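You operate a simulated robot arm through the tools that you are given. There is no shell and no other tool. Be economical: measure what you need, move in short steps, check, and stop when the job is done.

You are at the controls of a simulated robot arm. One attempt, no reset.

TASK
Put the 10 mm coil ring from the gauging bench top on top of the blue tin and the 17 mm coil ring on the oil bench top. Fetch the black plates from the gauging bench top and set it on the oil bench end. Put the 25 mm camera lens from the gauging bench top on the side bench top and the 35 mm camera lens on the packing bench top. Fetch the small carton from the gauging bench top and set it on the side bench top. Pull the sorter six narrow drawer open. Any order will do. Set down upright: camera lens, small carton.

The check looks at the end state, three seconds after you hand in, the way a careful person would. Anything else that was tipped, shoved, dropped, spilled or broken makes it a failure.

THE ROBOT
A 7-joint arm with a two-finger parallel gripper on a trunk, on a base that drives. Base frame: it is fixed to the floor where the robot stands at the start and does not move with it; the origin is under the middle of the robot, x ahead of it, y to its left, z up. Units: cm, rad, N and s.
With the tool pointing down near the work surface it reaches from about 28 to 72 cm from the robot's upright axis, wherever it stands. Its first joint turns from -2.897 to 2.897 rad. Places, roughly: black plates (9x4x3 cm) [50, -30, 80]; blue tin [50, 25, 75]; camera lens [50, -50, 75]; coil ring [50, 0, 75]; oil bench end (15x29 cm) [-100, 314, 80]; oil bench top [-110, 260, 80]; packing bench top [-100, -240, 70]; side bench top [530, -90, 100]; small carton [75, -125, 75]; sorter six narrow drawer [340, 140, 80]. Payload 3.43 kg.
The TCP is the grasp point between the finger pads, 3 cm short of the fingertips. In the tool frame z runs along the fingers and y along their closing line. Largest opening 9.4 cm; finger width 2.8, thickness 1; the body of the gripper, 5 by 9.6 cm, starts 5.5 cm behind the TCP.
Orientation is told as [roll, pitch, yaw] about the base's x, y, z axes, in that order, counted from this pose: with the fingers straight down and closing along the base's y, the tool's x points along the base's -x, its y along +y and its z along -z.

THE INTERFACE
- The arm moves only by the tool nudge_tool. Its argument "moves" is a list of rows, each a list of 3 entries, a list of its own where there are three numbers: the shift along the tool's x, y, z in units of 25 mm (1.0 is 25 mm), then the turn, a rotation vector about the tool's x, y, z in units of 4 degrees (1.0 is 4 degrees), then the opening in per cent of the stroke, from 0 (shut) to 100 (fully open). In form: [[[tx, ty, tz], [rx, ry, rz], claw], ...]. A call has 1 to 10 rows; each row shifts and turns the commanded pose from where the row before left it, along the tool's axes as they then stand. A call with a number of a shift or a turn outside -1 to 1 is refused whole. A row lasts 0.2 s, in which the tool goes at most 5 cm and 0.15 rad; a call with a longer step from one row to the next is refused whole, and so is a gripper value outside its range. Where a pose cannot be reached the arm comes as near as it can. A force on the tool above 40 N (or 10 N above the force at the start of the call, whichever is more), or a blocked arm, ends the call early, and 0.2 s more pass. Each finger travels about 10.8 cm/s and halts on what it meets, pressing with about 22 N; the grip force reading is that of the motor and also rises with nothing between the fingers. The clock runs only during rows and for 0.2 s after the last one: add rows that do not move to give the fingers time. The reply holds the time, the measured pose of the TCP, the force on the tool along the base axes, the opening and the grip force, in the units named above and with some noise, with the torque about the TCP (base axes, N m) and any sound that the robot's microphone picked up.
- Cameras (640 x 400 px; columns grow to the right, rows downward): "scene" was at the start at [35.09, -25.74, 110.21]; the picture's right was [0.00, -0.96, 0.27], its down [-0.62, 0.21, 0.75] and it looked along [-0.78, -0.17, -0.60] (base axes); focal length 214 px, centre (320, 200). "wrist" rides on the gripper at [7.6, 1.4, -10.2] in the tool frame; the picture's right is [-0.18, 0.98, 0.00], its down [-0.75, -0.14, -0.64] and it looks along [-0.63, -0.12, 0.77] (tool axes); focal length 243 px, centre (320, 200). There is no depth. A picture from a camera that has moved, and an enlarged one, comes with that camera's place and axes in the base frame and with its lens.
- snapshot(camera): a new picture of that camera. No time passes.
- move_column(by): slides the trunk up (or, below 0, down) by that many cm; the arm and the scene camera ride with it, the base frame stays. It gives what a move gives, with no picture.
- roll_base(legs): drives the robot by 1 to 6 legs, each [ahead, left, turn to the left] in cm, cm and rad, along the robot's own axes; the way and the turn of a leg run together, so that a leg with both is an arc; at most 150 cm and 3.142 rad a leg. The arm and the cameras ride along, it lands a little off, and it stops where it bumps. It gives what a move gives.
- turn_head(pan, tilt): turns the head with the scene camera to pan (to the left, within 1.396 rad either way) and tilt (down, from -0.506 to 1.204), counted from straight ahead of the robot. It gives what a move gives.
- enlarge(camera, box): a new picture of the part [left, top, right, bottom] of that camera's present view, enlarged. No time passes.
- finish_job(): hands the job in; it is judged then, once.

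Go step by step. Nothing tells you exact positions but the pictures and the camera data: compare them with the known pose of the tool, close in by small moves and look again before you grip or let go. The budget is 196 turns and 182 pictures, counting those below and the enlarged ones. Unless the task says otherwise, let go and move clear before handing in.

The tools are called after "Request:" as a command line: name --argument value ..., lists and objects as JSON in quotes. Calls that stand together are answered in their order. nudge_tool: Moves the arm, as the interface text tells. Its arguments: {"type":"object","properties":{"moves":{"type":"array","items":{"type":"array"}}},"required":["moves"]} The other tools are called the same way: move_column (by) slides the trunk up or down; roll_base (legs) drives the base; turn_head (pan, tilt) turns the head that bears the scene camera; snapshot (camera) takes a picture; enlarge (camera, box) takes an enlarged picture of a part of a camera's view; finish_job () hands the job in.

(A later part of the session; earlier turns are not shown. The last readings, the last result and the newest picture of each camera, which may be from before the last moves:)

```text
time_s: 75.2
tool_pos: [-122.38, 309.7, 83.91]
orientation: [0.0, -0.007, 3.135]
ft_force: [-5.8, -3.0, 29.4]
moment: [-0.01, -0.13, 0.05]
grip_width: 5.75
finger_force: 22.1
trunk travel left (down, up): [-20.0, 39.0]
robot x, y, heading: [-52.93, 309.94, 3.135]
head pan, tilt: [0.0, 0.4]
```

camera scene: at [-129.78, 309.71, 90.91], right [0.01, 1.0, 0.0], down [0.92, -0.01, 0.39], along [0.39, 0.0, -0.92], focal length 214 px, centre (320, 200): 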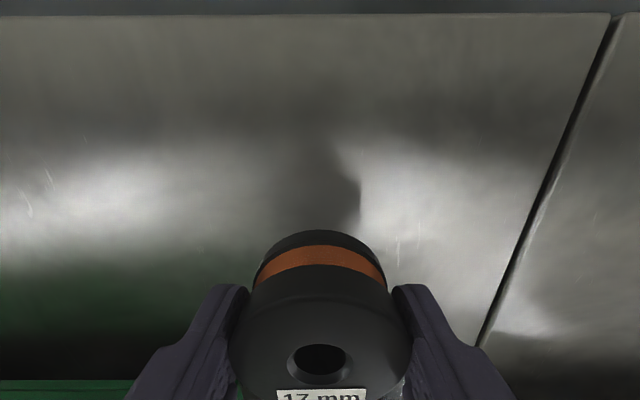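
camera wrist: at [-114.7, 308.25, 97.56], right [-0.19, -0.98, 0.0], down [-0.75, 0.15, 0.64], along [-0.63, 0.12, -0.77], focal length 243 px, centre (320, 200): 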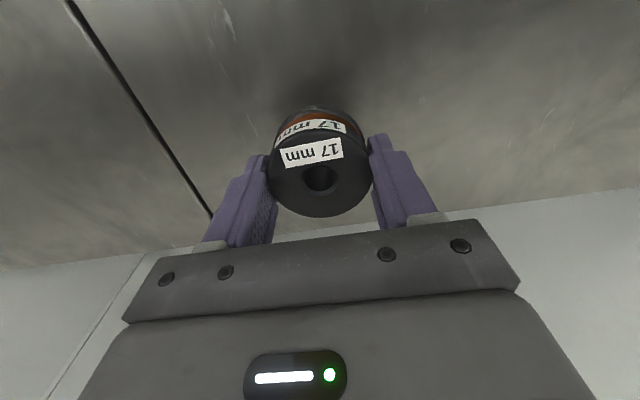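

The ring is on the bench. I'll open and rise.

Request:
nudge_tool --moves '[[[0, 0, -0.1], [0, 0, 0], 60], [[0, 0, 0], [0, 0, 0], 75], [[0, 0, 0], [0, 0, 0], 90], [[0, 0, -0.5], [0, 0, 0], 95], [[0, 0, -1], [0, 0, 0], 95], [[0, 0, -1], [0, 0, 0], 95], [[0, 0, -1], [0, 0, 0], 95], [[0, 0, -1], [0, 0, 0], 95], [[0, 0, -1], [0, 0, 0], 95], [[0, 0, -1], [0, 0, 0], 95]]'

Request:
snapshot --camera "wrist"

Request:
nudge_tool --moves '[[[0.5, 0, -1], [0, 0, 0], 95], [[1, 0, -1], [0, 0, 0], 95], [[1, 0, -1], [0, 0, 0], 95], [[1, 0, -1], [0, 0, 0], 95], [[1, 0, -1], [0, 0, 0], 95], [[1, 0, -1], [0, 0, 0], 95], [[1, 0, 0], [0, 0, 0], 95], [[1, 0, 0], [0, 0, 0], 95], [[1, 0, 0], [0, 0, 0], 95], [[1, 0, 0], [0, 0, 0], 95]]'

Request:
turn_head --pan 0 --tilt -0.2

Request:
enlarge --camera "scene" --box '[200, 50, 480, 390]'

```text
time_s: 77.4
tool_pos: [-122.46, 309.74, 100.16]
orientation: [0.001, 0.0, 3.134]
ft_force: [-0.2, -0.7, 0.6]
moment: [0.01, 0.0, -0.01]
grip_width: 8.93
finger_force: 0.2
trunk travel left (down, up): [-20.0, 39.0]
robot x, y, heading: [-52.58, 310.24, 3.132]
head pan, tilt: [0.0, 0.4]
```

```text
146 pictures are left
camera wrist: at [-114.65, 308.27, 110.24], right [-0.19, -0.98, 0.0], down [-0.75, 0.15, 0.64], along [-0.63, 0.12, -0.77], focal length 243 px, centre (320, 200)
```

wrist: 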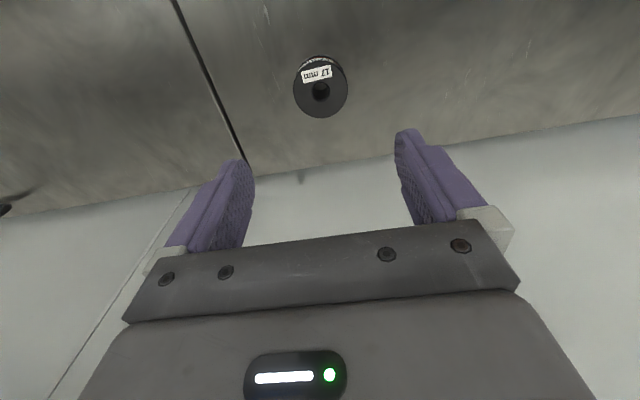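

```text
time_s: 79.6
tool_pos: [-98.55, 309.6, 115.31]
orientation: [0.0, 0.001, 3.134]
ft_force: [-0.3, 0.4, -0.3]
moment: [0.03, 0.01, 0.02]
grip_width: 8.93
finger_force: 0.0
trunk travel left (down, up): [-20.0, 39.0]
robot x, y, heading: [-52.51, 310.18, 3.136]
head pan, tilt: [0.0, 0.4]
```

```text
time_s: 80.6
tool_pos: [-98.61, 309.58, 115.15]
orientation: [0.001, 0.0, 3.135]
ft_force: [0.3, 0.0, 0.4]
moment: [-0.04, 0.05, 0.0]
grip_width: 8.94
finger_force: 0.1
trunk travel left (down, up): [-20.0, 39.0]
robot x, y, heading: [-52.46, 309.81, 3.133]
head pan, tilt: [0.0, -0.201]
```

```text
1.18 times, centred on (340, 220) of scene
camera zoom: at [-111.41, 309.63, 119.63], right [0.01, 1.0, 0.0], down [0.98, -0.01, -0.2], along [-0.2, 0.0, -0.98], focal length 252 px, centre (296, 176)
```

zoom: 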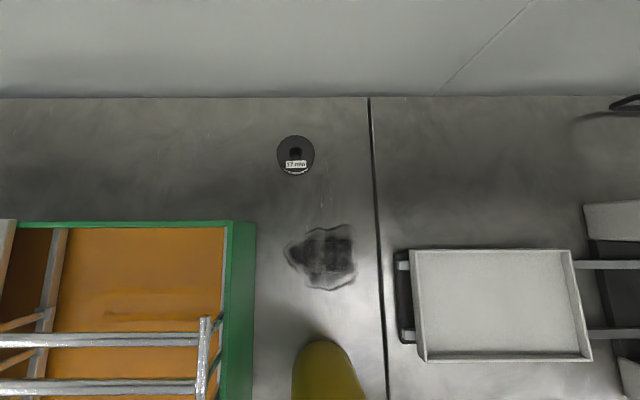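

The 17 mm ring is placed. I'll retract and drive back to the gauging bench for the plates.

Request:
nudge_tool --moves '[[[1, 0, 0], [0, 0, 0], 95], [[1, 0, 0], [0, 0, 0], 95], [[1, 0, 0], [0, 0, 0], 95], [[1, 0, 0], [0, 0, 0], 95]]'

Request:
roll_base --legs '[[-40, 0, 0], [0, 150, 0], [0, 150, 0], [0, 40, 0], [0, 0, 1.57], [0, 0, 1.575]]'

Request:
turn_head --pan 0 --tilt -0.1

Request:
snapshot --camera "scene"

```text
time_s: 81.6
tool_pos: [-88.45, 309.18, 115.08]
orientation: [0.001, 0.0, 3.135]
ft_force: [0.5, 0.7, -0.5]
moment: [0.0, 0.02, 0.03]
grip_width: 8.9
finger_force: 0.0
trunk travel left (down, up): [-20.0, 39.0]
robot x, y, heading: [-52.47, 310.3, 3.136]
head pan, tilt: [0.0, -0.201]
```

```text
time_s: 107.7
tool_pos: [25.58, -26.53, 115.11]
orientation: [0.0, 0.0, -0.013]
ft_force: [-0.3, -0.7, 0.0]
moment: [0.0, 0.01, 0.01]
grip_width: 8.91
finger_force: 0.1
trunk travel left (down, up): [-20.0, 39.0]
robot x, y, heading: [-10.39, -27.44, -0.015]
head pan, tilt: [0.0, -0.201]
```

```text
time_s: 108.3
tool_pos: [25.62, -26.62, 115.1]
orientation: [0.0, 0.0, -0.014]
ft_force: [0.8, -0.2, 0.1]
moment: [0.0, -0.01, 0.0]
grip_width: 8.93
finger_force: 0.2
trunk travel left (down, up): [-20.0, 39.0]
robot x, y, heading: [-10.34, -26.48, -0.012]
head pan, tilt: [0.0, -0.099]
```

```text
144 pictures are left
camera scene: at [37.43, -26.84, 119.16], right [-0.01, -1.0, 0.0], down [-0.99, 0.01, -0.1], along [0.1, 0.0, -0.99], focal length 214 px, centre (320, 200)
```

scene: 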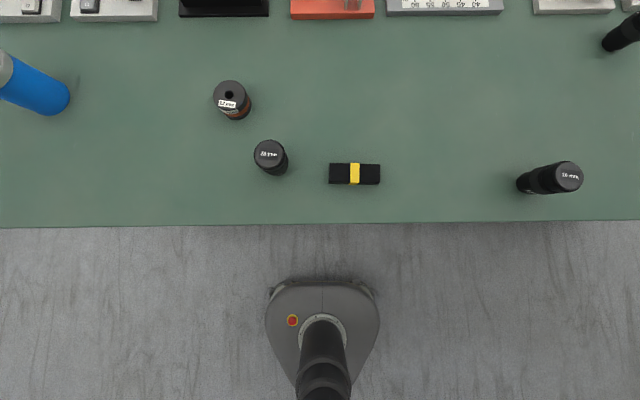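

The plates are at (45.6, -32.8), lying along y. I'll move above them and yaw the tool 90° so the fingers close across the 4 cm side.

Request:
nudge_tool --moves '[[[-0.8, -0.25, 0], [0, 0, 0], 100], [[-0.8, -0.25, 0], [0, 0, 0], 100], [[-0.8, -0.25, 0], [0, 0, 0], 100], [[-0.8, -0.25, 0], [0, 0, 0], 100], [[-0.8, -0.25, 0], [0, 0, 0], 100], [[-0.8, -0.25, 0], [0, 0, 0], 100], [[-0.8, -0.25, 0], [0, 0, 0], 100], [[-0.8, -0.25, 0], [0, 0, 0], 100], [[-0.8, -0.25, 0], [0, 0, 0], 100], [[-0.8, -0.25, 0], [0, 0, 0], 100]]'

Request:
nudge_tool --moves '[[[0, 0, 0.2], [0, 0, -1], 100], [[0, 0, 0.2], [0, 0, -1], 100], [[0, 0, 0.2], [0, 0, -1], 100], [[0, 0, 0.2], [0, 0, -1], 100], [[0, 0, 0.2], [0, 0, -1], 100], [[0, 0, 0.2], [0, 0, -1], 100], [[0, 0, 0.2], [0, 0, -1], 100], [[0, 0, 0.2], [0, 0, -1], 100], [[0, 0, 0.2], [0, 0, -1], 100], [[0, 0, 0.2], [0, 0, -1], 100]]'

Request:
nudge_tool --moves '[[[0, 0, 0.4], [0, 0, -1], 100], [[0, 0, 0.4], [0, 0, -1], 100], [[0, 0, 0.4], [0, 0, -1], 100], [[0, 0, 0.4], [0, 0, -1], 100], [[0, 0, 0.4], [0, 0, -1], 100], [[0, 0, 0.4], [0, 0, -1], 100], [[0, 0, 0.4], [0, 0, -1], 100], [[0, 0, 0.4], [0, 0, -1], 100], [[0, 0, 0.4], [0, 0, -1], 100], [[0, 0, 0.4], [0, 0, -1], 100]]'

Request:
nudge_tool --moves '[[[0, 0, 0], [0, 0, -1], 100], [[0, 0, 0], [0, 0, -1], 100], [[0, 0, 0], [0, 0, -0.7], 100]]'

Request:
snapshot --camera "scene"

Request:
snapshot --camera "wrist"

```text
time_s: 110.5
tool_pos: [45.47, -33.15, 115.08]
orientation: [0.0, 0.003, -0.014]
ft_force: [0.3, -0.6, -0.5]
moment: [0.04, -0.03, -0.01]
grip_width: 9.39
finger_force: 0.0
trunk travel left (down, up): [-20.0, 39.0]
robot x, y, heading: [-10.61, -27.06, -0.013]
head pan, tilt: [0.0, -0.099]
```

```text
time_s: 112.7
tool_pos: [45.33, -33.15, 110.04]
orientation: [0.001, 0.0, 0.685]
ft_force: [0.5, -0.4, 0.5]
moment: [-0.01, 0.03, 0.03]
grip_width: 9.4
finger_force: 0.3
trunk travel left (down, up): [-20.0, 39.0]
robot x, y, heading: [-10.45, -26.77, -0.014]
head pan, tilt: [0.0, -0.099]
```

```text
time_s: 114.9
tool_pos: [45.6, -33.13, 100.2]
orientation: [0.0, 0.001, 1.382]
ft_force: [1.1, 0.6, -0.7]
moment: [0.0, -0.01, 0.04]
grip_width: 9.41
finger_force: 0.1
trunk travel left (down, up): [-20.0, 39.0]
robot x, y, heading: [-10.47, -27.17, -0.017]
head pan, tilt: [0.0, -0.099]
```

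```text
time_s: 115.7
tool_pos: [45.44, -33.08, 100.16]
orientation: [0.0, -0.001, 1.57]
ft_force: [0.1, 0.2, 0.0]
moment: [0.02, 0.01, 0.03]
grip_width: 9.4
finger_force: 0.0
trunk travel left (down, up): [-20.0, 39.0]
robot x, y, heading: [-10.38, -27.28, -0.013]
head pan, tilt: [0.0, -0.099]
```

```text
143 pictures are left
camera scene: at [45.46, -21.3, 104.19], right [1.0, 0.0, 0.0], down [0.0, -1.0, -0.1], along [0.0, 0.1, -1.0], focal length 214 px, centre (320, 200)
```

scene: 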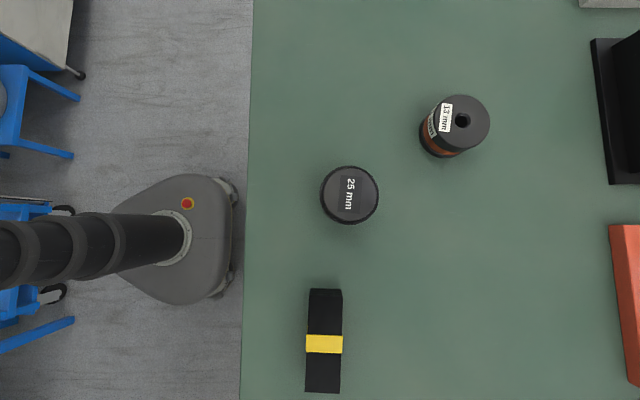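

```text
142 pictures are left
camera wrist: at [44.2, -40.72, 110.3], right [-0.98, 0.18, 0.0], down [0.14, 0.75, 0.64], along [0.12, 0.63, -0.77], focal length 243 px, centre (320, 200)
```

wrist: 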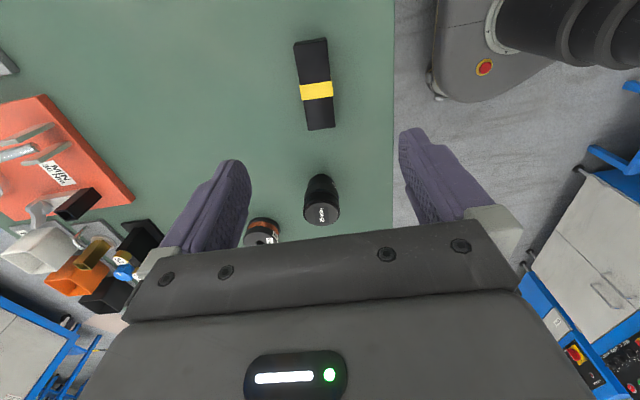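

Plates centre is about (45.7, -32.75). I'll descend in two stages.

Request:
nudge_tool --moves '[[[-0.14, -0.08, 1], [0, 0, 0], 100], [[0, 0, 1], [0, 0, 0], 100], [[0, 0, 1], [0, 0, 0], 100], [[0, 0, 1], [0, 0, 0], 100], [[0, 0, 1], [0, 0, 0], 100]]'

Request:
turn_head --pan 0 --tilt 0.6

Request:
snapshot --camera "scene"

```text
time_s: 116.9
tool_pos: [45.76, -32.68, 87.33]
orientation: [0.001, 0.0, 1.57]
ft_force: [0.6, -0.8, 0.4]
moment: [0.03, 0.0, -0.03]
grip_width: 9.39
finger_force: 0.1
trunk travel left (down, up): [-20.0, 39.0]
robot x, y, heading: [-10.42, -27.68, -0.014]
head pan, tilt: [0.0, -0.099]
```

```text
time_s: 118.0
tool_pos: [45.67, -32.68, 87.47]
orientation: [-0.001, 0.0, 1.571]
ft_force: [0.1, -0.2, -0.1]
moment: [-0.02, -0.01, 0.0]
grip_width: 9.39
finger_force: 0.0
trunk travel left (down, up): [-20.0, 39.0]
robot x, y, heading: [-10.05, -26.69, -0.017]
head pan, tilt: [0.0, 0.6]
```

```text
141 pictures are left
camera scene: at [45.66, -27.28, 91.34], right [1.0, 0.0, 0.0], down [0.0, -0.83, 0.56], along [0.0, -0.56, -0.83], focal length 214 px, centre (320, 200)
```

scene: 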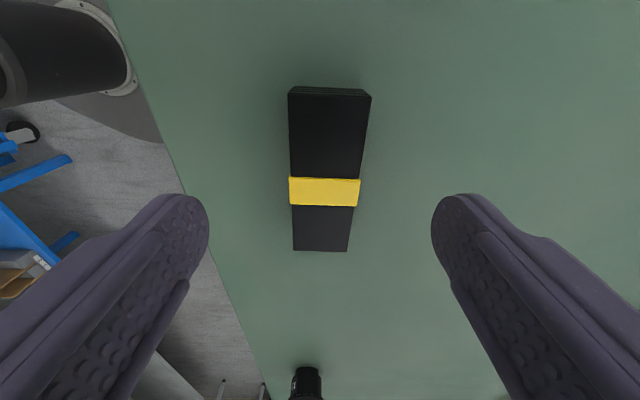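

Request:
nudge_tool --moves '[[[-0.1, -0.06, 0.75], [0, 0, 0], 100], [[0, 0, 0.7], [0, 0, 0], 100], [[0, 0, 0], [0, 0, 0], 60], [[0, 0, 0], [0, 0, 0], 30], [[0, 0, 0], [0, 0, 0], 25], [[0, 0, 0], [0, 0, 0], 25]]'

Request:
nudge_tool --moves '[[[0, 0, -1], [0, 0, 0], 25], [[0, 0, -1], [0, 0, 0], 25], [[0, 0, -1], [0, 0, 0], 25], [[0, 0, -1], [0, 0, 0], 25], [[0, 0, -1], [0, 0, 0], 25], [[0, 0, -1], [0, 0, 0], 25], [[0, 0.5, -1], [0, 0, 0], 25], [[0, 1, -1], [0, 0, 0], 25], [[0, 1, -1], [0, 0, 0], 25], [[0, 1, -1], [0, 0, 0], 25]]'

Request:
snapshot --camera "wrist"

```text
time_s: 119.4
tool_pos: [45.87, -32.56, 83.97]
orientation: [0.0, 0.001, 1.571]
ft_force: [0.7, -1.3, 1.7]
moment: [-0.08, -0.05, -0.03]
grip_width: 3.39
finger_force: 22.1
trunk travel left (down, up): [-20.0, 39.0]
robot x, y, heading: [-10.61, -27.33, -0.014]
head pan, tilt: [0.0, 0.6]
```

```text
time_s: 121.6
tool_pos: [37.26, -32.52, 108.66]
orientation: [0.0, 0.0, 1.57]
ft_force: [0.3, 0.1, -2.7]
moment: [-0.01, 0.0, -0.02]
grip_width: 3.35
finger_force: 22.4
trunk travel left (down, up): [-20.0, 39.0]
robot x, y, heading: [-9.98, -26.91, -0.014]
head pan, tilt: [0.0, 0.6]
```

```text
140 pictures are left
camera wrist: at [35.88, -40.12, 118.93], right [-0.98, 0.18, 0.0], down [0.14, 0.75, 0.64], along [0.12, 0.63, -0.77], focal length 243 px, centre (320, 200)
```

wrist: 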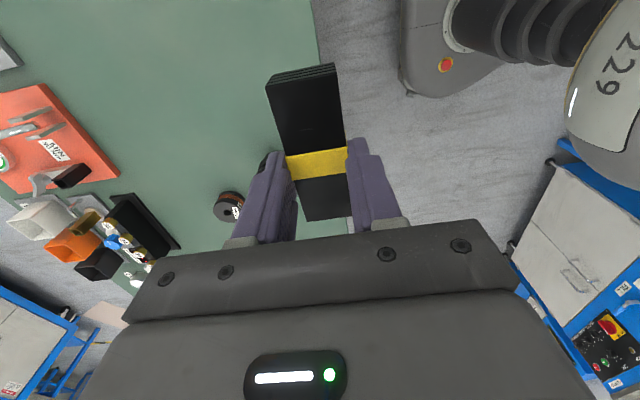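

I have the plates. I'll retract, then drive back to the oil bench end.

Request:
nudge_tool --moves '[[[0, 1, -1], [0, 0, 0], 25], [[0, 1, -1], [0, 0, 0], 25], [[0, 1, -0.6], [0, 0, 0], 25]]'

Request:
roll_base --legs '[[0, 150, 0], [0, 150, 0], [0, 38, 0], [0, 0, 1.57], [0, 0, 1.585]]'

```text
time_s: 122.4
tool_pos: [29.64, -32.52, 115.48]
orientation: [0.0, 0.0, 1.568]
ft_force: [-0.7, 0.0, -2.3]
moment: [-0.01, 0.0, 0.02]
grip_width: 3.33
finger_force: 22.4
trunk travel left (down, up): [-20.0, 39.0]
robot x, y, heading: [-9.99, -27.31, -0.011]
head pan, tilt: [0.0, 0.6]
```

```text
time_s: 138.2
tool_pos: [40.9, 288.18, 115.56]
orientation: [-0.004, 0.01, 1.539]
ft_force: [0.1, -4.9, -4.3]
moment: [0.32, 0.04, 0.08]
grip_width: 3.35
finger_force: 21.5
trunk travel left (down, up): [-20.0, 39.0]
robot x, y, heading: [1.25, 295.49, -0.042]
head pan, tilt: [0.0, 0.6]
stopped in leg 3: the force on the tool passed its limit at 94 N (the readings are from after the stop); the commanded pose is now the measured one
```

The tool bumped something near (41, 290). I'll look before moving.

Request:
snapshot --camera "wrist"

Request:
turn_head --pan 0 --tilt -0.5

Request:
snapshot --camera "scene"

```text
139 pictures are left
camera wrist: at [39.33, 280.73, 125.7], right [-0.98, 0.22, 0.0], down [0.16, 0.75, 0.64], along [0.14, 0.62, -0.77], focal length 243 px, centre (320, 200)
```

wrist: 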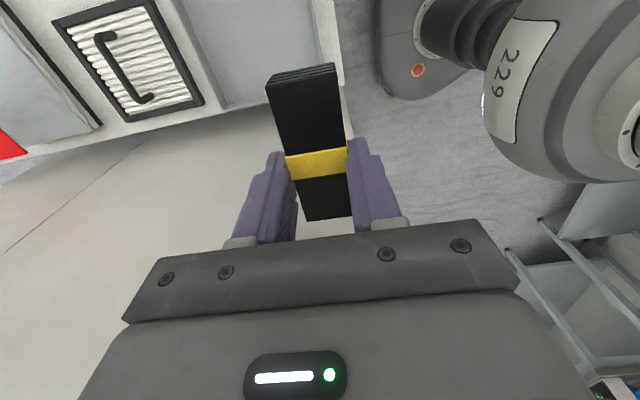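

```text
time_s: 139.6
tool_pos: [40.86, 286.18, 115.35]
orientation: [0.003, 0.009, 1.53]
ft_force: [-8.3, -82.8, -50.0]
moment: [-1.4, -1.77, 3.42]
grip_width: 3.35
finger_force: 22.8
trunk travel left (down, up): [-20.0, 39.0]
robot x, y, heading: [1.27, 295.46, -0.048]
head pan, tilt: [0.0, -0.499]
```

```text
138 pictures are left
camera scene: at [41.55, 297.32, 119.02], right [1.0, -0.04, 0.02], down [-0.04, -1.0, -0.01], along [0.02, 0.0, -1.0], focal length 214 px, centre (320, 200)
```

scene: 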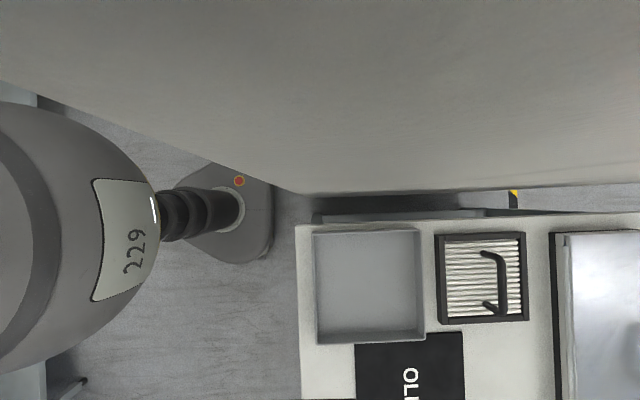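

The head camera is physical and is pressing on a panel at y ≈ 297. I'll back away now.

Request:
roll_base --legs '[[0, -15, 0]]'

Request:
turn_head --pan 0 --tilt -0.4

Request:
snapshot --camera "scene"

Request:
snapshot --camera "wrist"

```text
time_s: 140.9
tool_pos: [40.27, 273.07, 115.41]
orientation: [-0.003, 0.008, 1.538]
ft_force: [0.3, -1.1, -1.9]
moment: [0.06, 0.03, 0.01]
grip_width: 3.36
finger_force: 21.7
trunk travel left (down, up): [-20.0, 39.0]
robot x, y, heading: [0.22, 280.38, -0.045]
head pan, tilt: [0.0, -0.499]
```

```text
time_s: 141.6
tool_pos: [40.26, 273.12, 115.45]
orientation: [-0.003, 0.009, 1.54]
ft_force: [0.3, 0.0, -3.3]
moment: [0.02, 0.0, 0.0]
grip_width: 3.38
finger_force: 21.7
trunk travel left (down, up): [-20.0, 39.0]
robot x, y, heading: [0.57, 280.32, -0.045]
head pan, tilt: [0.0, -0.4]
```

```text
137 pictures are left
camera scene: at [40.62, 287.44, 120.81], right [1.0, -0.03, 0.0], down [-0.03, -0.92, -0.38], along [0.01, 0.38, -0.92], focal length 214 px, centre (320, 200)
```

scene: 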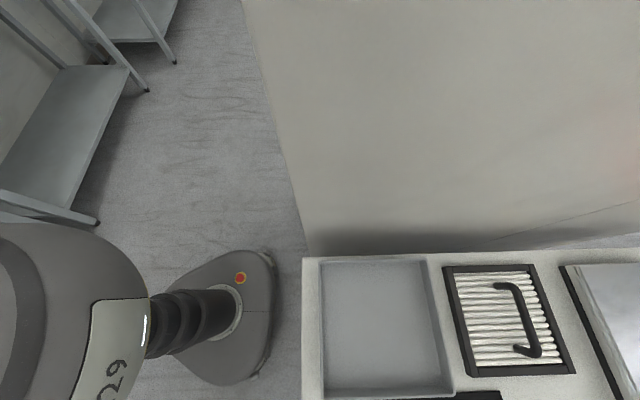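

```text
136 pictures are left
camera wrist: at [38.67, 265.69, 125.71], right [-0.98, 0.21, 0.0], down [0.16, 0.75, 0.64], along [0.14, 0.62, -0.77], focal length 243 px, centre (320, 200)
```

wrist: 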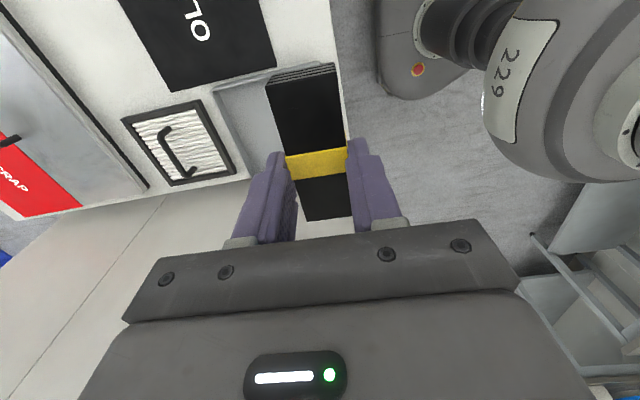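

That was a fixed partition wall, and nothing was displaced. I'll back up, turn in the open at y ≈ 255, then approach facing the oil bench.

Request:
turn_head --pan 0 --tilt 0.6

Request:
roll_base --legs '[[-17, -25, 0], [0, 0, 1.57], [0, 0, 1.615]]'

```text
time_s: 142.9
tool_pos: [40.31, 273.12, 115.46]
orientation: [-0.003, 0.008, 1.539]
ft_force: [0.2, -0.1, -3.2]
moment: [0.01, 0.0, -0.02]
grip_width: 3.36
finger_force: 21.8
trunk travel left (down, up): [-20.0, 39.0]
robot x, y, heading: [0.23, 280.23, -0.042]
head pan, tilt: [0.0, 0.6]
```

```text
time_s: 152.6
tool_pos: [-57.8, 263.47, 115.5]
orientation: [-0.003, 0.01, -1.61]
ft_force: [-0.2, -0.7, -1.7]
moment: [-0.02, -0.01, 0.04]
grip_width: 3.38
finger_force: 21.9
trunk travel left (down, up): [-20.0, 39.0]
robot x, y, heading: [-17.64, 255.67, 3.092]
head pan, tilt: [0.0, 0.6]
```

Request:
roll_base --legs '[[0, 0, 0.05], [0, -51, 0], [34, 0, 0]]'

Request:
turn_head --pan 0 --tilt 0.1

Request:
snapshot --camera "scene"

Request:
snapshot --camera "wrist"

```text
time_s: 157.8
tool_pos: [-92.1, 311.38, 115.45]
orientation: [-0.001, 0.009, -1.54]
ft_force: [0.0, 0.4, -2.0]
moment: [0.04, -0.03, 0.01]
grip_width: 3.36
finger_force: 22.3
trunk travel left (down, up): [-20.0, 39.0]
robot x, y, heading: [-51.58, 306.37, -3.125]
head pan, tilt: [0.0, 0.6]
```

```text
time_s: 158.7
tool_pos: [-92.0, 311.37, 115.6]
orientation: [-0.006, 0.007, -1.54]
ft_force: [0.4, 0.2, -2.3]
moment: [0.03, 0.01, -0.01]
grip_width: 3.37
finger_force: 22.1
trunk travel left (down, up): [-20.0, 39.0]
robot x, y, heading: [-51.79, 306.7, -3.123]
head pan, tilt: [0.0, 0.099]
```

```text
135 pictures are left
camera scene: at [-91.78, 301.16, 118.96], right [-1.0, -0.03, 0.0], down [-0.03, 0.99, 0.11], along [-0.01, 0.11, -0.99], focal length 214 px, centre (320, 200)
```

scene: 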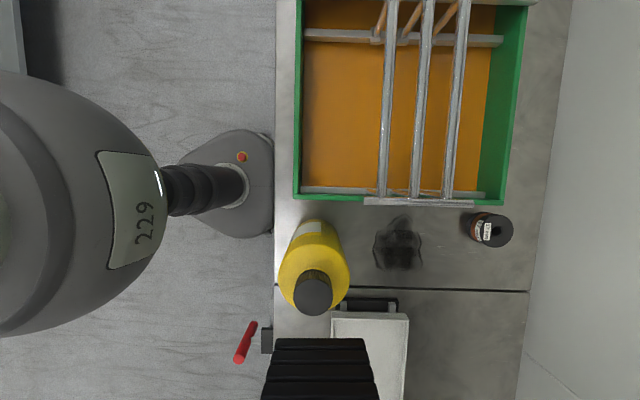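

```text
134 pictures are left
camera wrist: at [-90.68, 318.92, 125.72], right [0.99, -0.16, 0.0], down [-0.12, -0.76, 0.64], along [-0.1, -0.63, -0.77], focal length 243 px, centre (320, 200)
```

wrist: 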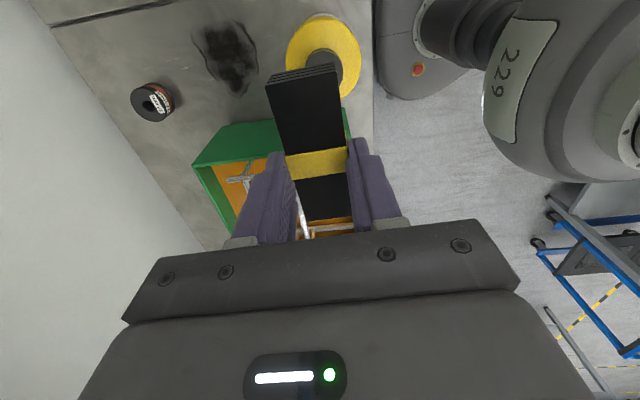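

The plates will go at about (-113, 315.5), clear of bottle, bath and ring. I'll move over that spot while still high.

Request:
nudge_tool --moves '[[[0.18, -0.9, 0], [0, 0, 0.45], 25], [[0.18, -0.93, 0], [0, 0, 0], 25], [[0.18, -0.93, 0], [0, 0, 0], 25], [[0.18, -0.93, 0], [0, 0, 0], 25], [[0.18, -0.93, 0], [0, 0, 0], 25], [[0.18, -0.93, 0], [0, 0, 0], 25], [[0.18, -0.93, 0], [0, 0, 0], 25], [[0.18, -0.93, 0], [0, 0, 0], 25], [[0.18, -0.93, 0.3], [0, 0, 0], 25]]'

Request:
turn_head --pan 0 --tilt 0.5

Request:
snapshot --camera "scene"

Request:
snapshot --camera "wrist"

```text
time_s: 160.7
tool_pos: [-112.45, 315.24, 114.9]
orientation: [-0.003, 0.01, -1.573]
ft_force: [0.2, 0.1, -3.4]
moment: [-0.02, 0.01, 0.04]
grip_width: 3.34
finger_force: 22.1
trunk travel left (down, up): [-20.0, 39.0]
robot x, y, heading: [-51.73, 306.36, -3.121]
head pan, tilt: [0.0, 0.099]
```

```text
time_s: 161.6
tool_pos: [-112.4, 315.27, 114.99]
orientation: [-0.003, 0.009, -1.573]
ft_force: [-0.1, 1.4, -2.4]
moment: [-0.04, -0.02, 0.0]
grip_width: 3.38
finger_force: 21.9
trunk travel left (down, up): [-20.0, 39.0]
robot x, y, heading: [-51.63, 306.66, -3.12]
head pan, tilt: [0.0, 0.499]
```

```text
133 pictures are left
camera scene: at [-112.5, 308.8, 118.57], right [-1.0, 0.0, 0.0], down [0.0, 0.87, 0.49], along [0.0, 0.49, -0.87], focal length 214 px, centre (320, 200)
```

scene: 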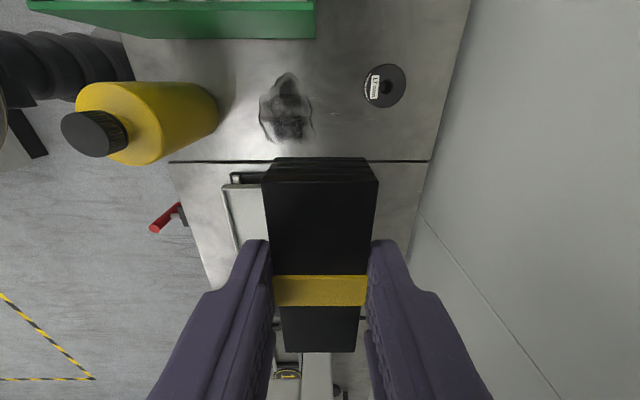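

```text
132 pictures are left
camera wrist: at [-110.85, 322.83, 125.19], right [0.98, -0.19, -0.01], down [-0.14, -0.76, 0.64], along [-0.12, -0.62, -0.77], focal length 243 px, centre (320, 200)
```

wrist: 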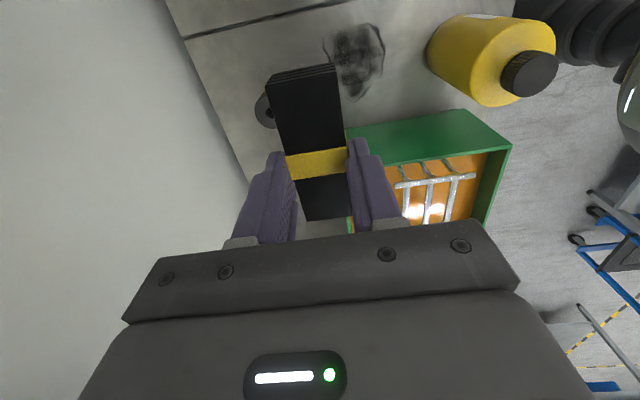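

Position is good, with a 0.7 cm shift needed. I'll tuck the head and lower.

Request:
turn_head --pan 0 --tilt 0.9

Request:
nudge_tool --moves '[[[0.1, -0.26, 1], [0, 0, 0], 25], [[0, 0, 1], [0, 0, 0], 25], [[0, 0, 1], [0, 0, 0], 25], [[0, 0, 1], [0, 0, 0], 25], [[0, 0, 1], [0, 0, 0], 25], [[0, 0, 1], [0, 0, 0], 25], [[0, 0, 1], [0, 0, 0], 25], [[0, 0, 1], [0, 0, 0], 25], [[0, 0, 1], [0, 0, 0], 25], [[0, 0, 0.8], [0, 0, 0], 25]]'

Request:
snapshot --camera "wrist"

Request:
snapshot --camera "scene"

```text
time_s: 162.5
tool_pos: [-112.47, 315.29, 114.98]
orientation: [-0.003, 0.009, -1.572]
ft_force: [-0.2, 0.2, -3.0]
moment: [-0.03, -0.02, 0.0]
grip_width: 3.37
finger_force: 21.7
trunk travel left (down, up): [-20.0, 39.0]
robot x, y, heading: [-51.73, 306.38, -3.12]
head pan, tilt: [0.0, 0.901]
```

```text
time_s: 164.7
tool_pos: [-113.54, 315.76, 90.35]
orientation: [-0.003, 0.008, -1.572]
ft_force: [1.4, 0.7, -3.1]
moment: [-0.02, -0.01, 0.01]
grip_width: 3.38
finger_force: 22.3
trunk travel left (down, up): [-20.0, 39.0]
robot x, y, heading: [-52.0, 306.58, -3.122]
head pan, tilt: [0.0, 0.901]
```

```text
131 pictures are left
camera wrist: at [-111.97, 323.3, 100.64], right [0.98, -0.19, 0.0], down [-0.14, -0.76, 0.64], along [-0.12, -0.62, -0.77], focal length 243 px, centre (320, 200)
```

wrist: 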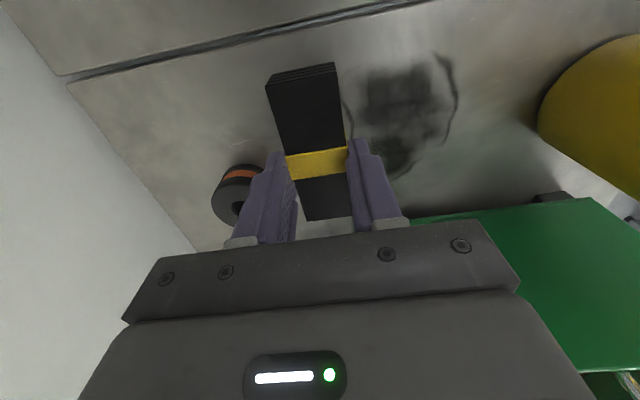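

```text
130 pictures are left
camera scene: at [-113.6, 312.65, 95.6], right [-1.0, 0.0, 0.0], down [0.0, 0.61, 0.79], along [0.0, 0.79, -0.61], focal length 214 px, centre (320, 200)
```

scene: 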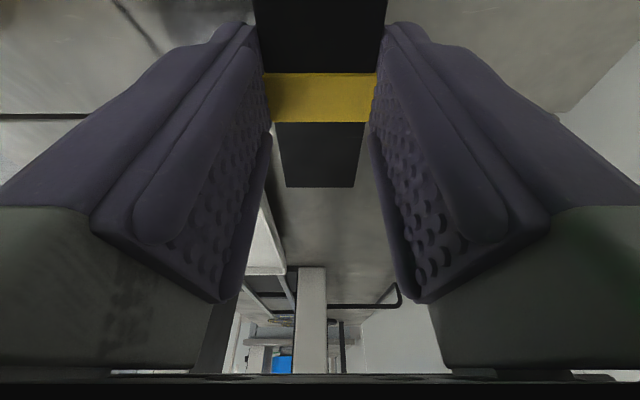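

Request:
nudge_tool --moves '[[[0, 0.2, 1], [0, 0, 0], 25], [[0, 0.05, 1], [0, 0, 0], 25], [[0, 0, 0.3], [0, 0, 0], 25], [[0, 0, 0.1], [0, 0, 0], 25], [[0, 0, 0.08], [0, 0, 0], 25], [[0, 0, 0.08], [0, 0, 0], 25], [[0, 0, 0], [0, 0, 0], 25]]'

```text
time_s: 166.3
tool_pos: [-113.1, 315.89, 83.95]
orientation: [-0.004, 0.01, -1.572]
ft_force: [0.9, 1.3, 0.2]
moment: [-0.11, -0.08, 0.02]
grip_width: 3.38
finger_force: 22.4
trunk travel left (down, up): [-20.0, 39.0]
robot x, y, heading: [-51.48, 306.42, -3.13]
head pan, tilt: [0.0, 0.901]
```

Request:
nudge_tool --moves '[[[0, 0, 0.06], [0, 0, 0], 25], [[0, 0, 0], [0, 0, 0], 40], [[0, 0, 0], [0, 0, 0], 52], [[0, 0, -0.5], [0, 0, 0], 55], [[0, 0, -1], [0, 0, 0], 55], [[0, 0, -1], [0, 0, 0], 55], [[0, 0, -1], [0, 0, 0], 55], [[0, 0, -1], [0, 0, 0], 55], [[0, 0, -1], [0, 0, 0], 55], [[0, 0, -1], [0, 0, 0], 55]]'

Request:
snapshot --camera "wrist"

```text
time_s: 168.5
tool_pos: [-112.91, 315.69, 100.11]
orientation: [-0.004, 0.009, -1.573]
ft_force: [0.0, 0.7, 0.2]
moment: [-0.04, 0.0, -0.01]
grip_width: 5.18
finger_force: 0.0
trunk travel left (down, up): [-20.0, 39.0]
robot x, y, heading: [-51.72, 306.02, -3.121]
head pan, tilt: [0.0, 0.901]
```

```text
129 pictures are left
camera wrist: at [-111.32, 323.18, 110.26], right [0.98, -0.19, 0.0], down [-0.14, -0.76, 0.64], along [-0.12, -0.62, -0.77], focal length 243 px, centre (320, 200)
```

wrist: 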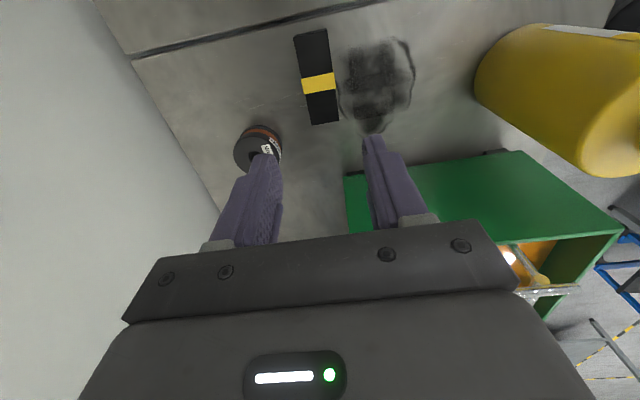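

The plates are set down well. I'll raise, retract, and turn the tool back.

Request:
nudge_tool --moves '[[[0, 0, -1], [0, 0, 0], 80], [[0, 0, -1], [0, 0, 0], 80], [[0, 0, -1], [0, 0, 0], 80], [[0, 0, -1], [0, 0, 0], 80], [[0, 0, -1], [0, 0, 0], 80], [[0, 0, -1], [0, 0, 0], 80], [[0, 1, 0], [0, 0, 0], 80], [[0, 1, 0], [0, 0, 0], 80], [[0, 1, 0], [0, 0, 0], 80], [[0, 1, 0], [0, 0, 0], 80]]'

Request:
nudge_tool --moves '[[[0, 1, 0], [0, 0, 0], 80], [[0, 1, 0], [0, 0, 0], 80], [[0, 1, 0], [0, 0, 0], 80], [[0, 1, 0], [0, 0, 0], 80], [[0, 1, 0], [0, 0, 0], 80], [[0, 1, 0], [0, 0, 0], 80]]'

Request:
nudge_tool --moves '[[[0, 0, 0], [0, 0, 1], 80], [[0, 0, 0], [0, 0, 1], 80], [[0, 0, 0], [0, 0, 1], 80], [[0, 0, 0], [0, 0, 1], 80], [[0, 0, 0], [0, 0, 1], 80], [[0, 0, 0], [0, 0, 1], 80], [[0, 0, 0], [0, 0, 1], 80], [[0, 0, 0], [0, 0, 1], 80], [[0, 0, 0], [0, 0, 1], 80], [[0, 0, 0], [0, 0, 1], 80]]'

Request:
nudge_tool --moves '[[[0, 0, 0], [0, 0, 1], 80], [[0, 0, 0], [0, 0, 1], 80], [[0, 0, 0], [0, 0, 1], 80], [[0, 0, 0], [0, 0, 1], 80], [[0, 0, 0], [0, 0, 1], 80], [[0, 0, 0], [0, 0, 1], 80], [[0, 0, 0], [0, 0, 1], 80], [[0, 0, 0], [0, 0, 1], 80], [[0, 0, 0], [0, 0, 1], 80], [[0, 0, 0], [0, 0, 1], 80]]'

Request:
nudge_tool --moves '[[[0, 0, 0], [-0.13, 0.03, 1], 80], [[0, 0, 0], [0, 0, 1], 80], [[0, 0, 0], [0, 0, 0.2], 80]]'

```text
time_s: 170.7
tool_pos: [-102.89, 315.65, 114.94]
orientation: [-0.004, 0.007, -1.573]
ft_force: [-1.1, -0.6, 0.6]
moment: [0.02, 0.01, 0.06]
grip_width: 7.52
finger_force: 0.1
trunk travel left (down, up): [-20.0, 39.0]
robot x, y, heading: [-51.76, 306.37, -3.121]
head pan, tilt: [0.0, 0.901]
```

```text
time_s: 172.1
tool_pos: [-87.71, 315.47, 115.09]
orientation: [-0.003, 0.009, -1.573]
ft_force: [-0.6, 0.4, 0.1]
moment: [-0.01, -0.01, 0.0]
grip_width: 7.5
finger_force: 0.0
trunk travel left (down, up): [-20.0, 39.0]
robot x, y, heading: [-51.92, 306.19, -3.123]
head pan, tilt: [0.0, 0.901]
```

```text
time_s: 174.3
tool_pos: [-87.97, 315.55, 115.01]
orientation: [-0.008, 0.005, -2.273]
ft_force: [0.9, 0.0, -0.1]
moment: [0.03, 0.03, -0.01]
grip_width: 7.51
finger_force: 0.2
trunk travel left (down, up): [-20.0, 39.0]
robot x, y, heading: [-51.81, 306.3, -3.125]
head pan, tilt: [0.0, 0.901]
```

```text
time_s: 176.5
tool_pos: [-87.94, 315.43, 115.05]
orientation: [-0.009, -0.002, -2.971]
ft_force: [0.3, 0.3, -0.5]
moment: [0.01, 0.0, -0.01]
grip_width: 7.49
finger_force: 0.0
trunk travel left (down, up): [-20.0, 39.0]
robot x, y, heading: [-51.61, 306.35, -3.12]
head pan, tilt: [0.0, 0.901]
```

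```text
time_s: 177.3
tool_pos: [-87.84, 315.47, 114.96]
orientation: [-0.001, -0.001, -3.123]
ft_force: [-0.5, 0.4, -0.5]
moment: [-0.01, 0.0, -0.01]
grip_width: 7.51
finger_force: 0.0
trunk travel left (down, up): [-20.0, 39.0]
robot x, y, heading: [-51.54, 306.56, -3.122]
head pan, tilt: [0.0, 0.901]
```

Now back to the gauging bench for the lenses.

Request:
roll_base --legs '[[-42, 0, 0], [0, 150, 0], [0, 150, 0], [0, 50, 0], [0, 0, 1.56], [0, 0, 1.56]]'

Request:
turn_head --pan 0 --tilt -0.2

Request:
snapshot --camera "scene"

```text
time_s: 203.9
tool_pos: [29.16, -51.18, 114.93]
orientation: [0.0, 0.0, -0.046]
ft_force: [-0.3, 0.1, 0.2]
moment: [0.0, 0.0, 0.01]
grip_width: 7.49
finger_force: 0.0
trunk travel left (down, up): [-20.0, 39.0]
robot x, y, heading: [-6.61, -39.58, -0.047]
head pan, tilt: [0.0, 0.901]
```

```text
time_s: 205.2
tool_pos: [29.13, -51.18, 114.95]
orientation: [0.001, 0.001, -0.044]
ft_force: [-0.3, 0.1, -0.7]
moment: [0.03, 0.01, -0.02]
grip_width: 7.55
finger_force: 0.0
trunk travel left (down, up): [-20.0, 39.0]
robot x, y, heading: [-6.62, -39.87, -0.043]
head pan, tilt: [0.0, -0.201]
```

```text
128 pictures are left
camera scene: at [41.82, -51.75, 119.42], right [-0.04, -1.0, 0.0], down [-0.98, 0.04, -0.2], along [0.2, -0.01, -0.98], focal length 214 px, centre (320, 200)
```

scene: 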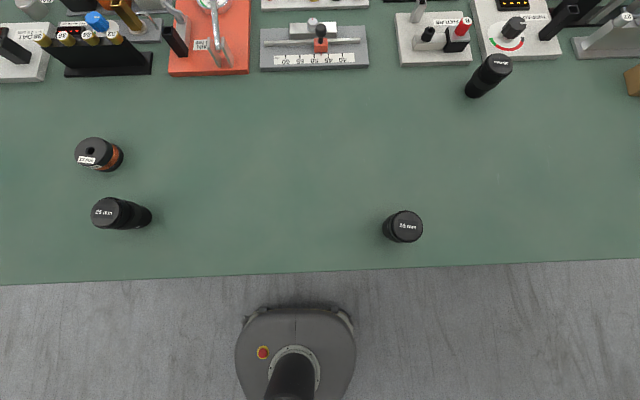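

Request:
enlarge --camera "scene" --box '[370, 40, 540, 260]'

Request:
turn_head --pan -0.8 --tilt -0.3

Request:
snapshot --camera "scene"

```text
1.82 times, centred on (455, 150) of scene
camera zoom: at [41.82, -51.75, 119.42], right [-0.04, -1.0, 0.0], down [-0.98, 0.04, -0.2], along [0.2, -0.01, -0.98], focal length 390 px, centre (74, 291)
```

zoom: 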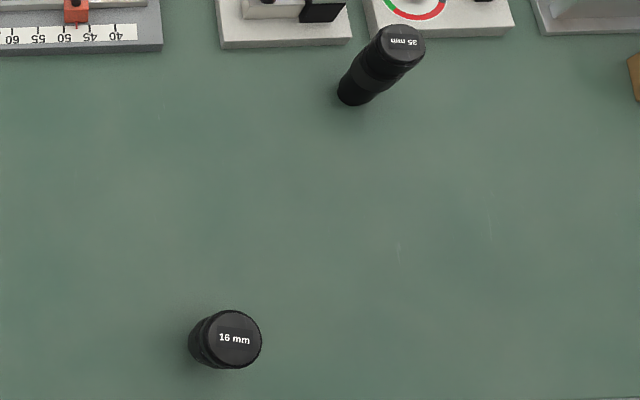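

```text
time_s: 206.4
tool_pos: [29.04, -51.09, 114.93]
orientation: [0.0, 0.001, -0.045]
ft_force: [-0.8, -0.1, -0.3]
moment: [0.01, -0.02, 0.01]
grip_width: 7.52
finger_force: 0.1
trunk travel left (down, up): [-20.0, 39.0]
robot x, y, heading: [-6.51, -39.72, -0.042]
head pan, tilt: [-0.799, -0.3]
```

```text
126 pictures are left
camera scene: at [42.39, -57.4, 122.26], right [-0.03, -0.7, 0.72], down [-0.96, -0.17, -0.21], along [0.27, -0.7, -0.67], focal length 214 px, centre (320, 200)
```

scene: 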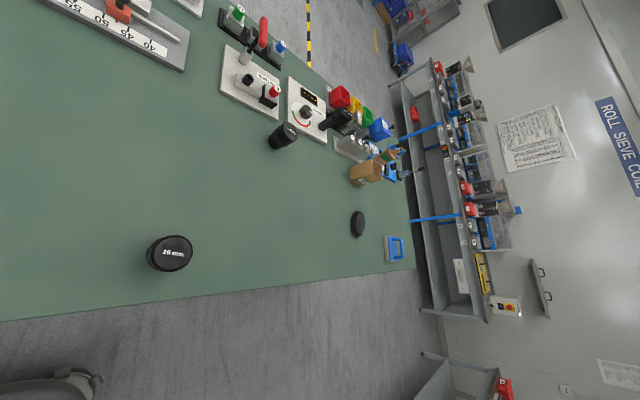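

The near lens is 16 mm, the left one is 25 mm, and the far one, near (70, -83) with its top at z ≈ 89, should be the 35 mm. I'll drive in front of it.

Request:
roll_base --legs '[[0, 0, 0.045], [8, -40, 0]]'

Request:
nudge_tool --moves '[[[-1, 0.3, 0], [0, 0, 0], 100], [[-1, 0.3, 0], [0, 0, 0], 100], [[-1, 0.3, 0], [0, 0, 0], 100], [[-1, 0.3, 0], [0, 0, 0], 100], [[-1, 0.3, 0], [0, 0, 0], 100], [[-1, 0.2, 0], [0, 0, 0], 100], [[-1, 0, 0], [0, 0, 0], 100]]'

Request:
turn_head --pan 0 --tilt 0

Request:
snapshot --camera "scene"

Request:
snapshot --camera "wrist"

```text
time_s: 209.2
tool_pos: [37.55, -88.3, 114.92]
orientation: [-0.001, -0.001, 0.003]
ft_force: [-0.2, -0.3, 0.1]
moment: [-0.04, -0.02, 0.0]
grip_width: 7.53
finger_force: 0.1
trunk travel left (down, up): [-20.0, 39.0]
robot x, y, heading: [1.82, -78.19, -0.005]
head pan, tilt: [-0.799, -0.3]
```

```text
time_s: 210.8
tool_pos: [55.01, -83.88, 115.2]
orientation: [0.0, -0.001, 0.003]
ft_force: [-0.1, -0.2, 0.7]
moment: [0.02, 0.01, 0.0]
grip_width: 9.4
finger_force: 0.1
trunk travel left (down, up): [-20.0, 39.0]
robot x, y, heading: [1.65, -78.56, 0.003]
head pan, tilt: [-0.799, -0.3]
```

```text
time_s: 212.0
tool_pos: [54.87, -83.97, 115.12]
orientation: [0.001, -0.002, 0.003]
ft_force: [0.2, 1.1, -0.6]
moment: [0.0, -0.01, 0.02]
grip_width: 9.42
finger_force: 0.0
trunk travel left (down, up): [-20.0, 39.0]
robot x, y, heading: [1.25, -78.69, 0.001]
head pan, tilt: [0.0, 0.0]
```

```text
125 pictures are left
camera scene: at [65.95, -83.91, 118.87], right [0.0, -1.0, 0.0], down [-1.0, 0.0, 0.0], along [0.0, 0.0, -1.0], focal length 214 px, centre (320, 200)
```

scene: 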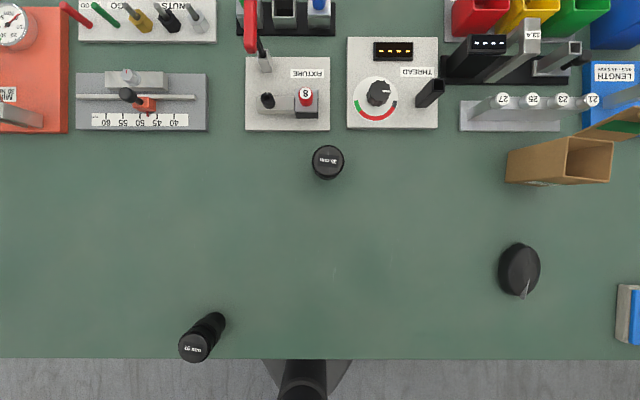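

```text
124 pictures are left
camera wrist: at [47.49, -82.44, 125.26], right [0.18, 0.98, 0.0], down [0.75, -0.14, 0.64], along [0.63, -0.12, -0.77], focal length 243 px, centre (320, 200)
```

wrist: 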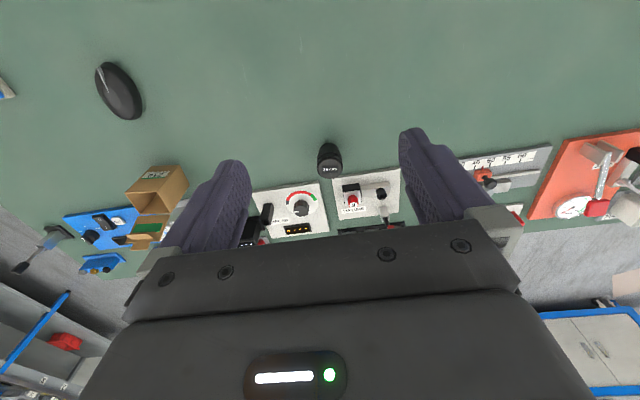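

Request:
enlarge --camera "scene" --box '[290, 130, 370, 180]'

Request:
enlarge --camera "scene" --box '[440, 80, 640, 200]'

```text
8.00 times, centred on (330, 155) of scene
camera zoom: at [65.95, -83.91, 118.87], right [0.0, -1.0, 0.0], down [-1.0, 0.0, 0.0], along [0.0, 0.0, -1.0], focal length 1716 px, centre (240, 560)
```

zoom: 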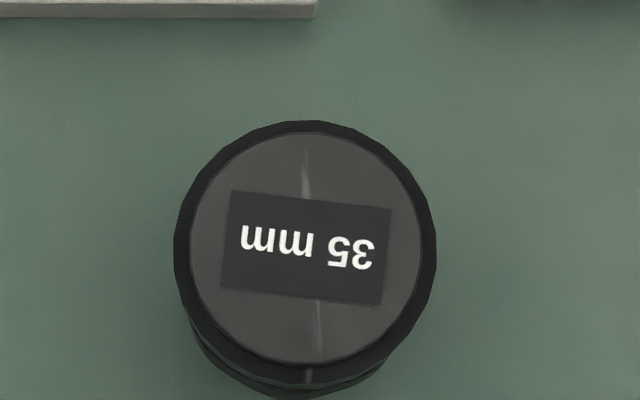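

```text
3.20 times, centred on (540, 140) of scene
camera zoom: at [65.95, -83.91, 118.87], right [0.0, -1.0, 0.0], down [-1.0, 0.0, 0.0], along [0.0, 0.0, -1.0], focal length 686 px, centre (-384, 392)
```

zoom: 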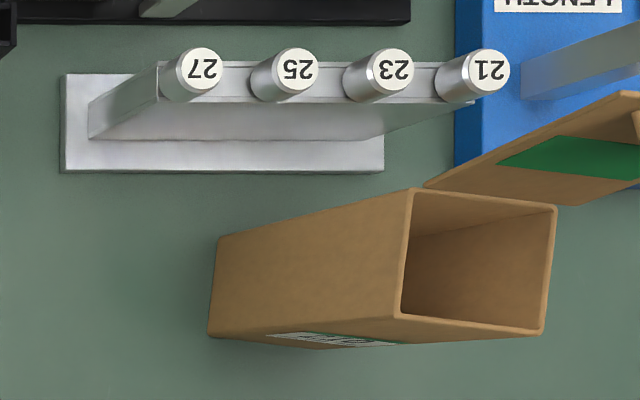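

That is the 35 mm lens, at about (71.2, -85). I'll move above it.

Request:
turn_head --pan 0 --tilt 0.7

Request:
nudge_tool --moves '[[[-0.93, -0.06, 0], [0, 0, 0], 100], [[-0.93, -0.06, 0], [0, 0, 0], 100], [[-0.93, -0.06, 0], [0, 0, 0], 100], [[-0.93, -0.06, 0], [0, 0, 0], 100], [[-0.93, -0.06, 0.6], [0, 0, 0], 100], [[-0.93, -0.06, 1], [0, 0, 0], 100], [[-0.92, -0.06, 1], [0, 0, 0], 100], [[0, 0, 1], [0, 0, 0], 100], [[0, 0, 1], [0, 0, 0], 100], [[0, 0, 1], [0, 0, 0], 100]]'

Request:
snapshot --camera "scene"

Request:
snapshot --camera "wrist"

```text
time_s: 213.0
tool_pos: [54.97, -83.92, 115.02]
orientation: [0.0, 0.001, 0.004]
ft_force: [-0.7, 0.3, 1.1]
moment: [-0.05, 0.04, 0.0]
grip_width: 9.38
finger_force: 0.0
trunk travel left (down, up): [-20.0, 39.0]
robot x, y, heading: [1.5, -78.53, -0.001]
head pan, tilt: [0.0, 0.7]
```

```text
time_s: 215.2
tool_pos: [71.41, -85.0, 100.92]
orientation: [0.001, 0.001, 0.003]
ft_force: [-0.5, -0.2, -0.6]
moment: [-0.02, -0.01, 0.0]
grip_width: 9.38
finger_force: 0.0
trunk travel left (down, up): [-20.0, 39.0]
robot x, y, heading: [1.61, -78.96, -0.002]
head pan, tilt: [0.0, 0.7]
```

```text
121 pictures are left
camera scene: at [75.96, -85.0, 105.15], right [0.0, -1.0, 0.0], down [-0.76, 0.0, 0.64], along [-0.64, 0.0, -0.76], focal length 214 px, centre (320, 200)
```

scene: 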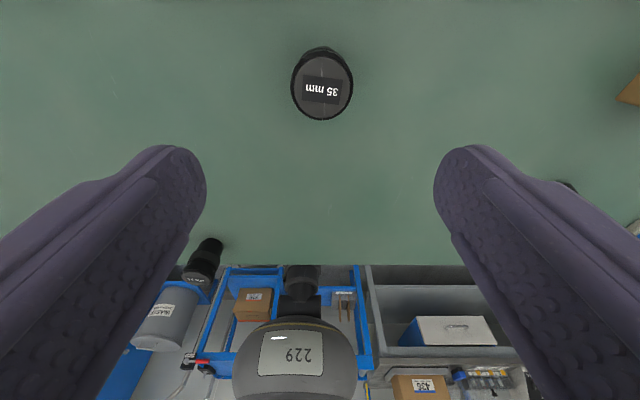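

```text
120 pictures are left
camera wrist: at [63.9, -83.52, 111.04], right [0.18, 0.98, 0.0], down [0.75, -0.14, 0.64], along [0.63, -0.12, -0.77], focal length 243 px, centre (320, 200)
```

wrist: 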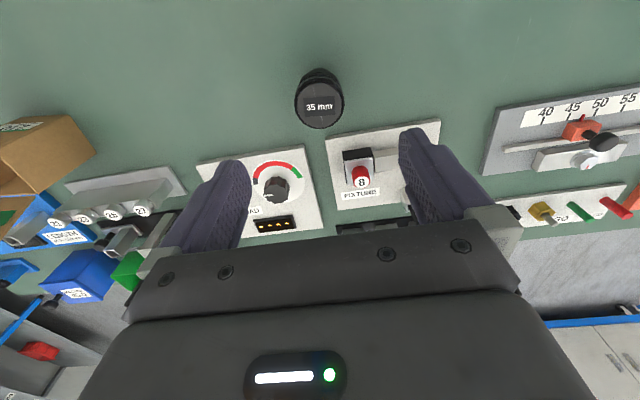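

Request:
nudge_tool --moves '[[[-0.16, -0.04, 1], [0, 0, 0], 100], [[0, 0, 1], [0, 0, 0], 100], [[0, 0, 1], [0, 0, 0], 100], [[0, 0, 1], [0, 0, 0], 100], [[0, 0, 1], [0, 0, 0], 100], [[0, 0, 1], [0, 0, 0], 100], [[0, 0, 0.36], [0, 0, 0], 100]]'

Request:
snapshot --camera "scene"

```text
time_s: 216.8
tool_pos: [71.72, -85.15, 85.04]
orientation: [-0.001, -0.001, 0.001]
ft_force: [0.9, 0.1, 0.5]
moment: [-0.01, 0.0, -0.02]
grip_width: 9.38
finger_force: 0.0
trunk travel left (down, up): [-20.0, 39.0]
robot x, y, heading: [1.37, -78.37, 0.002]
head pan, tilt: [0.0, 0.7]
```

```text
119 pictures are left
camera scene: at [76.21, -85.11, 89.35], right [0.0, -1.0, 0.0], down [-0.77, 0.0, 0.64], along [-0.64, 0.0, -0.77], focal length 214 px, centre (320, 200)
```

scene: 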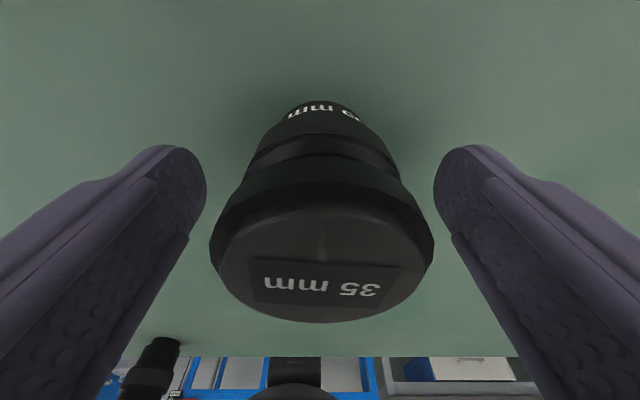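

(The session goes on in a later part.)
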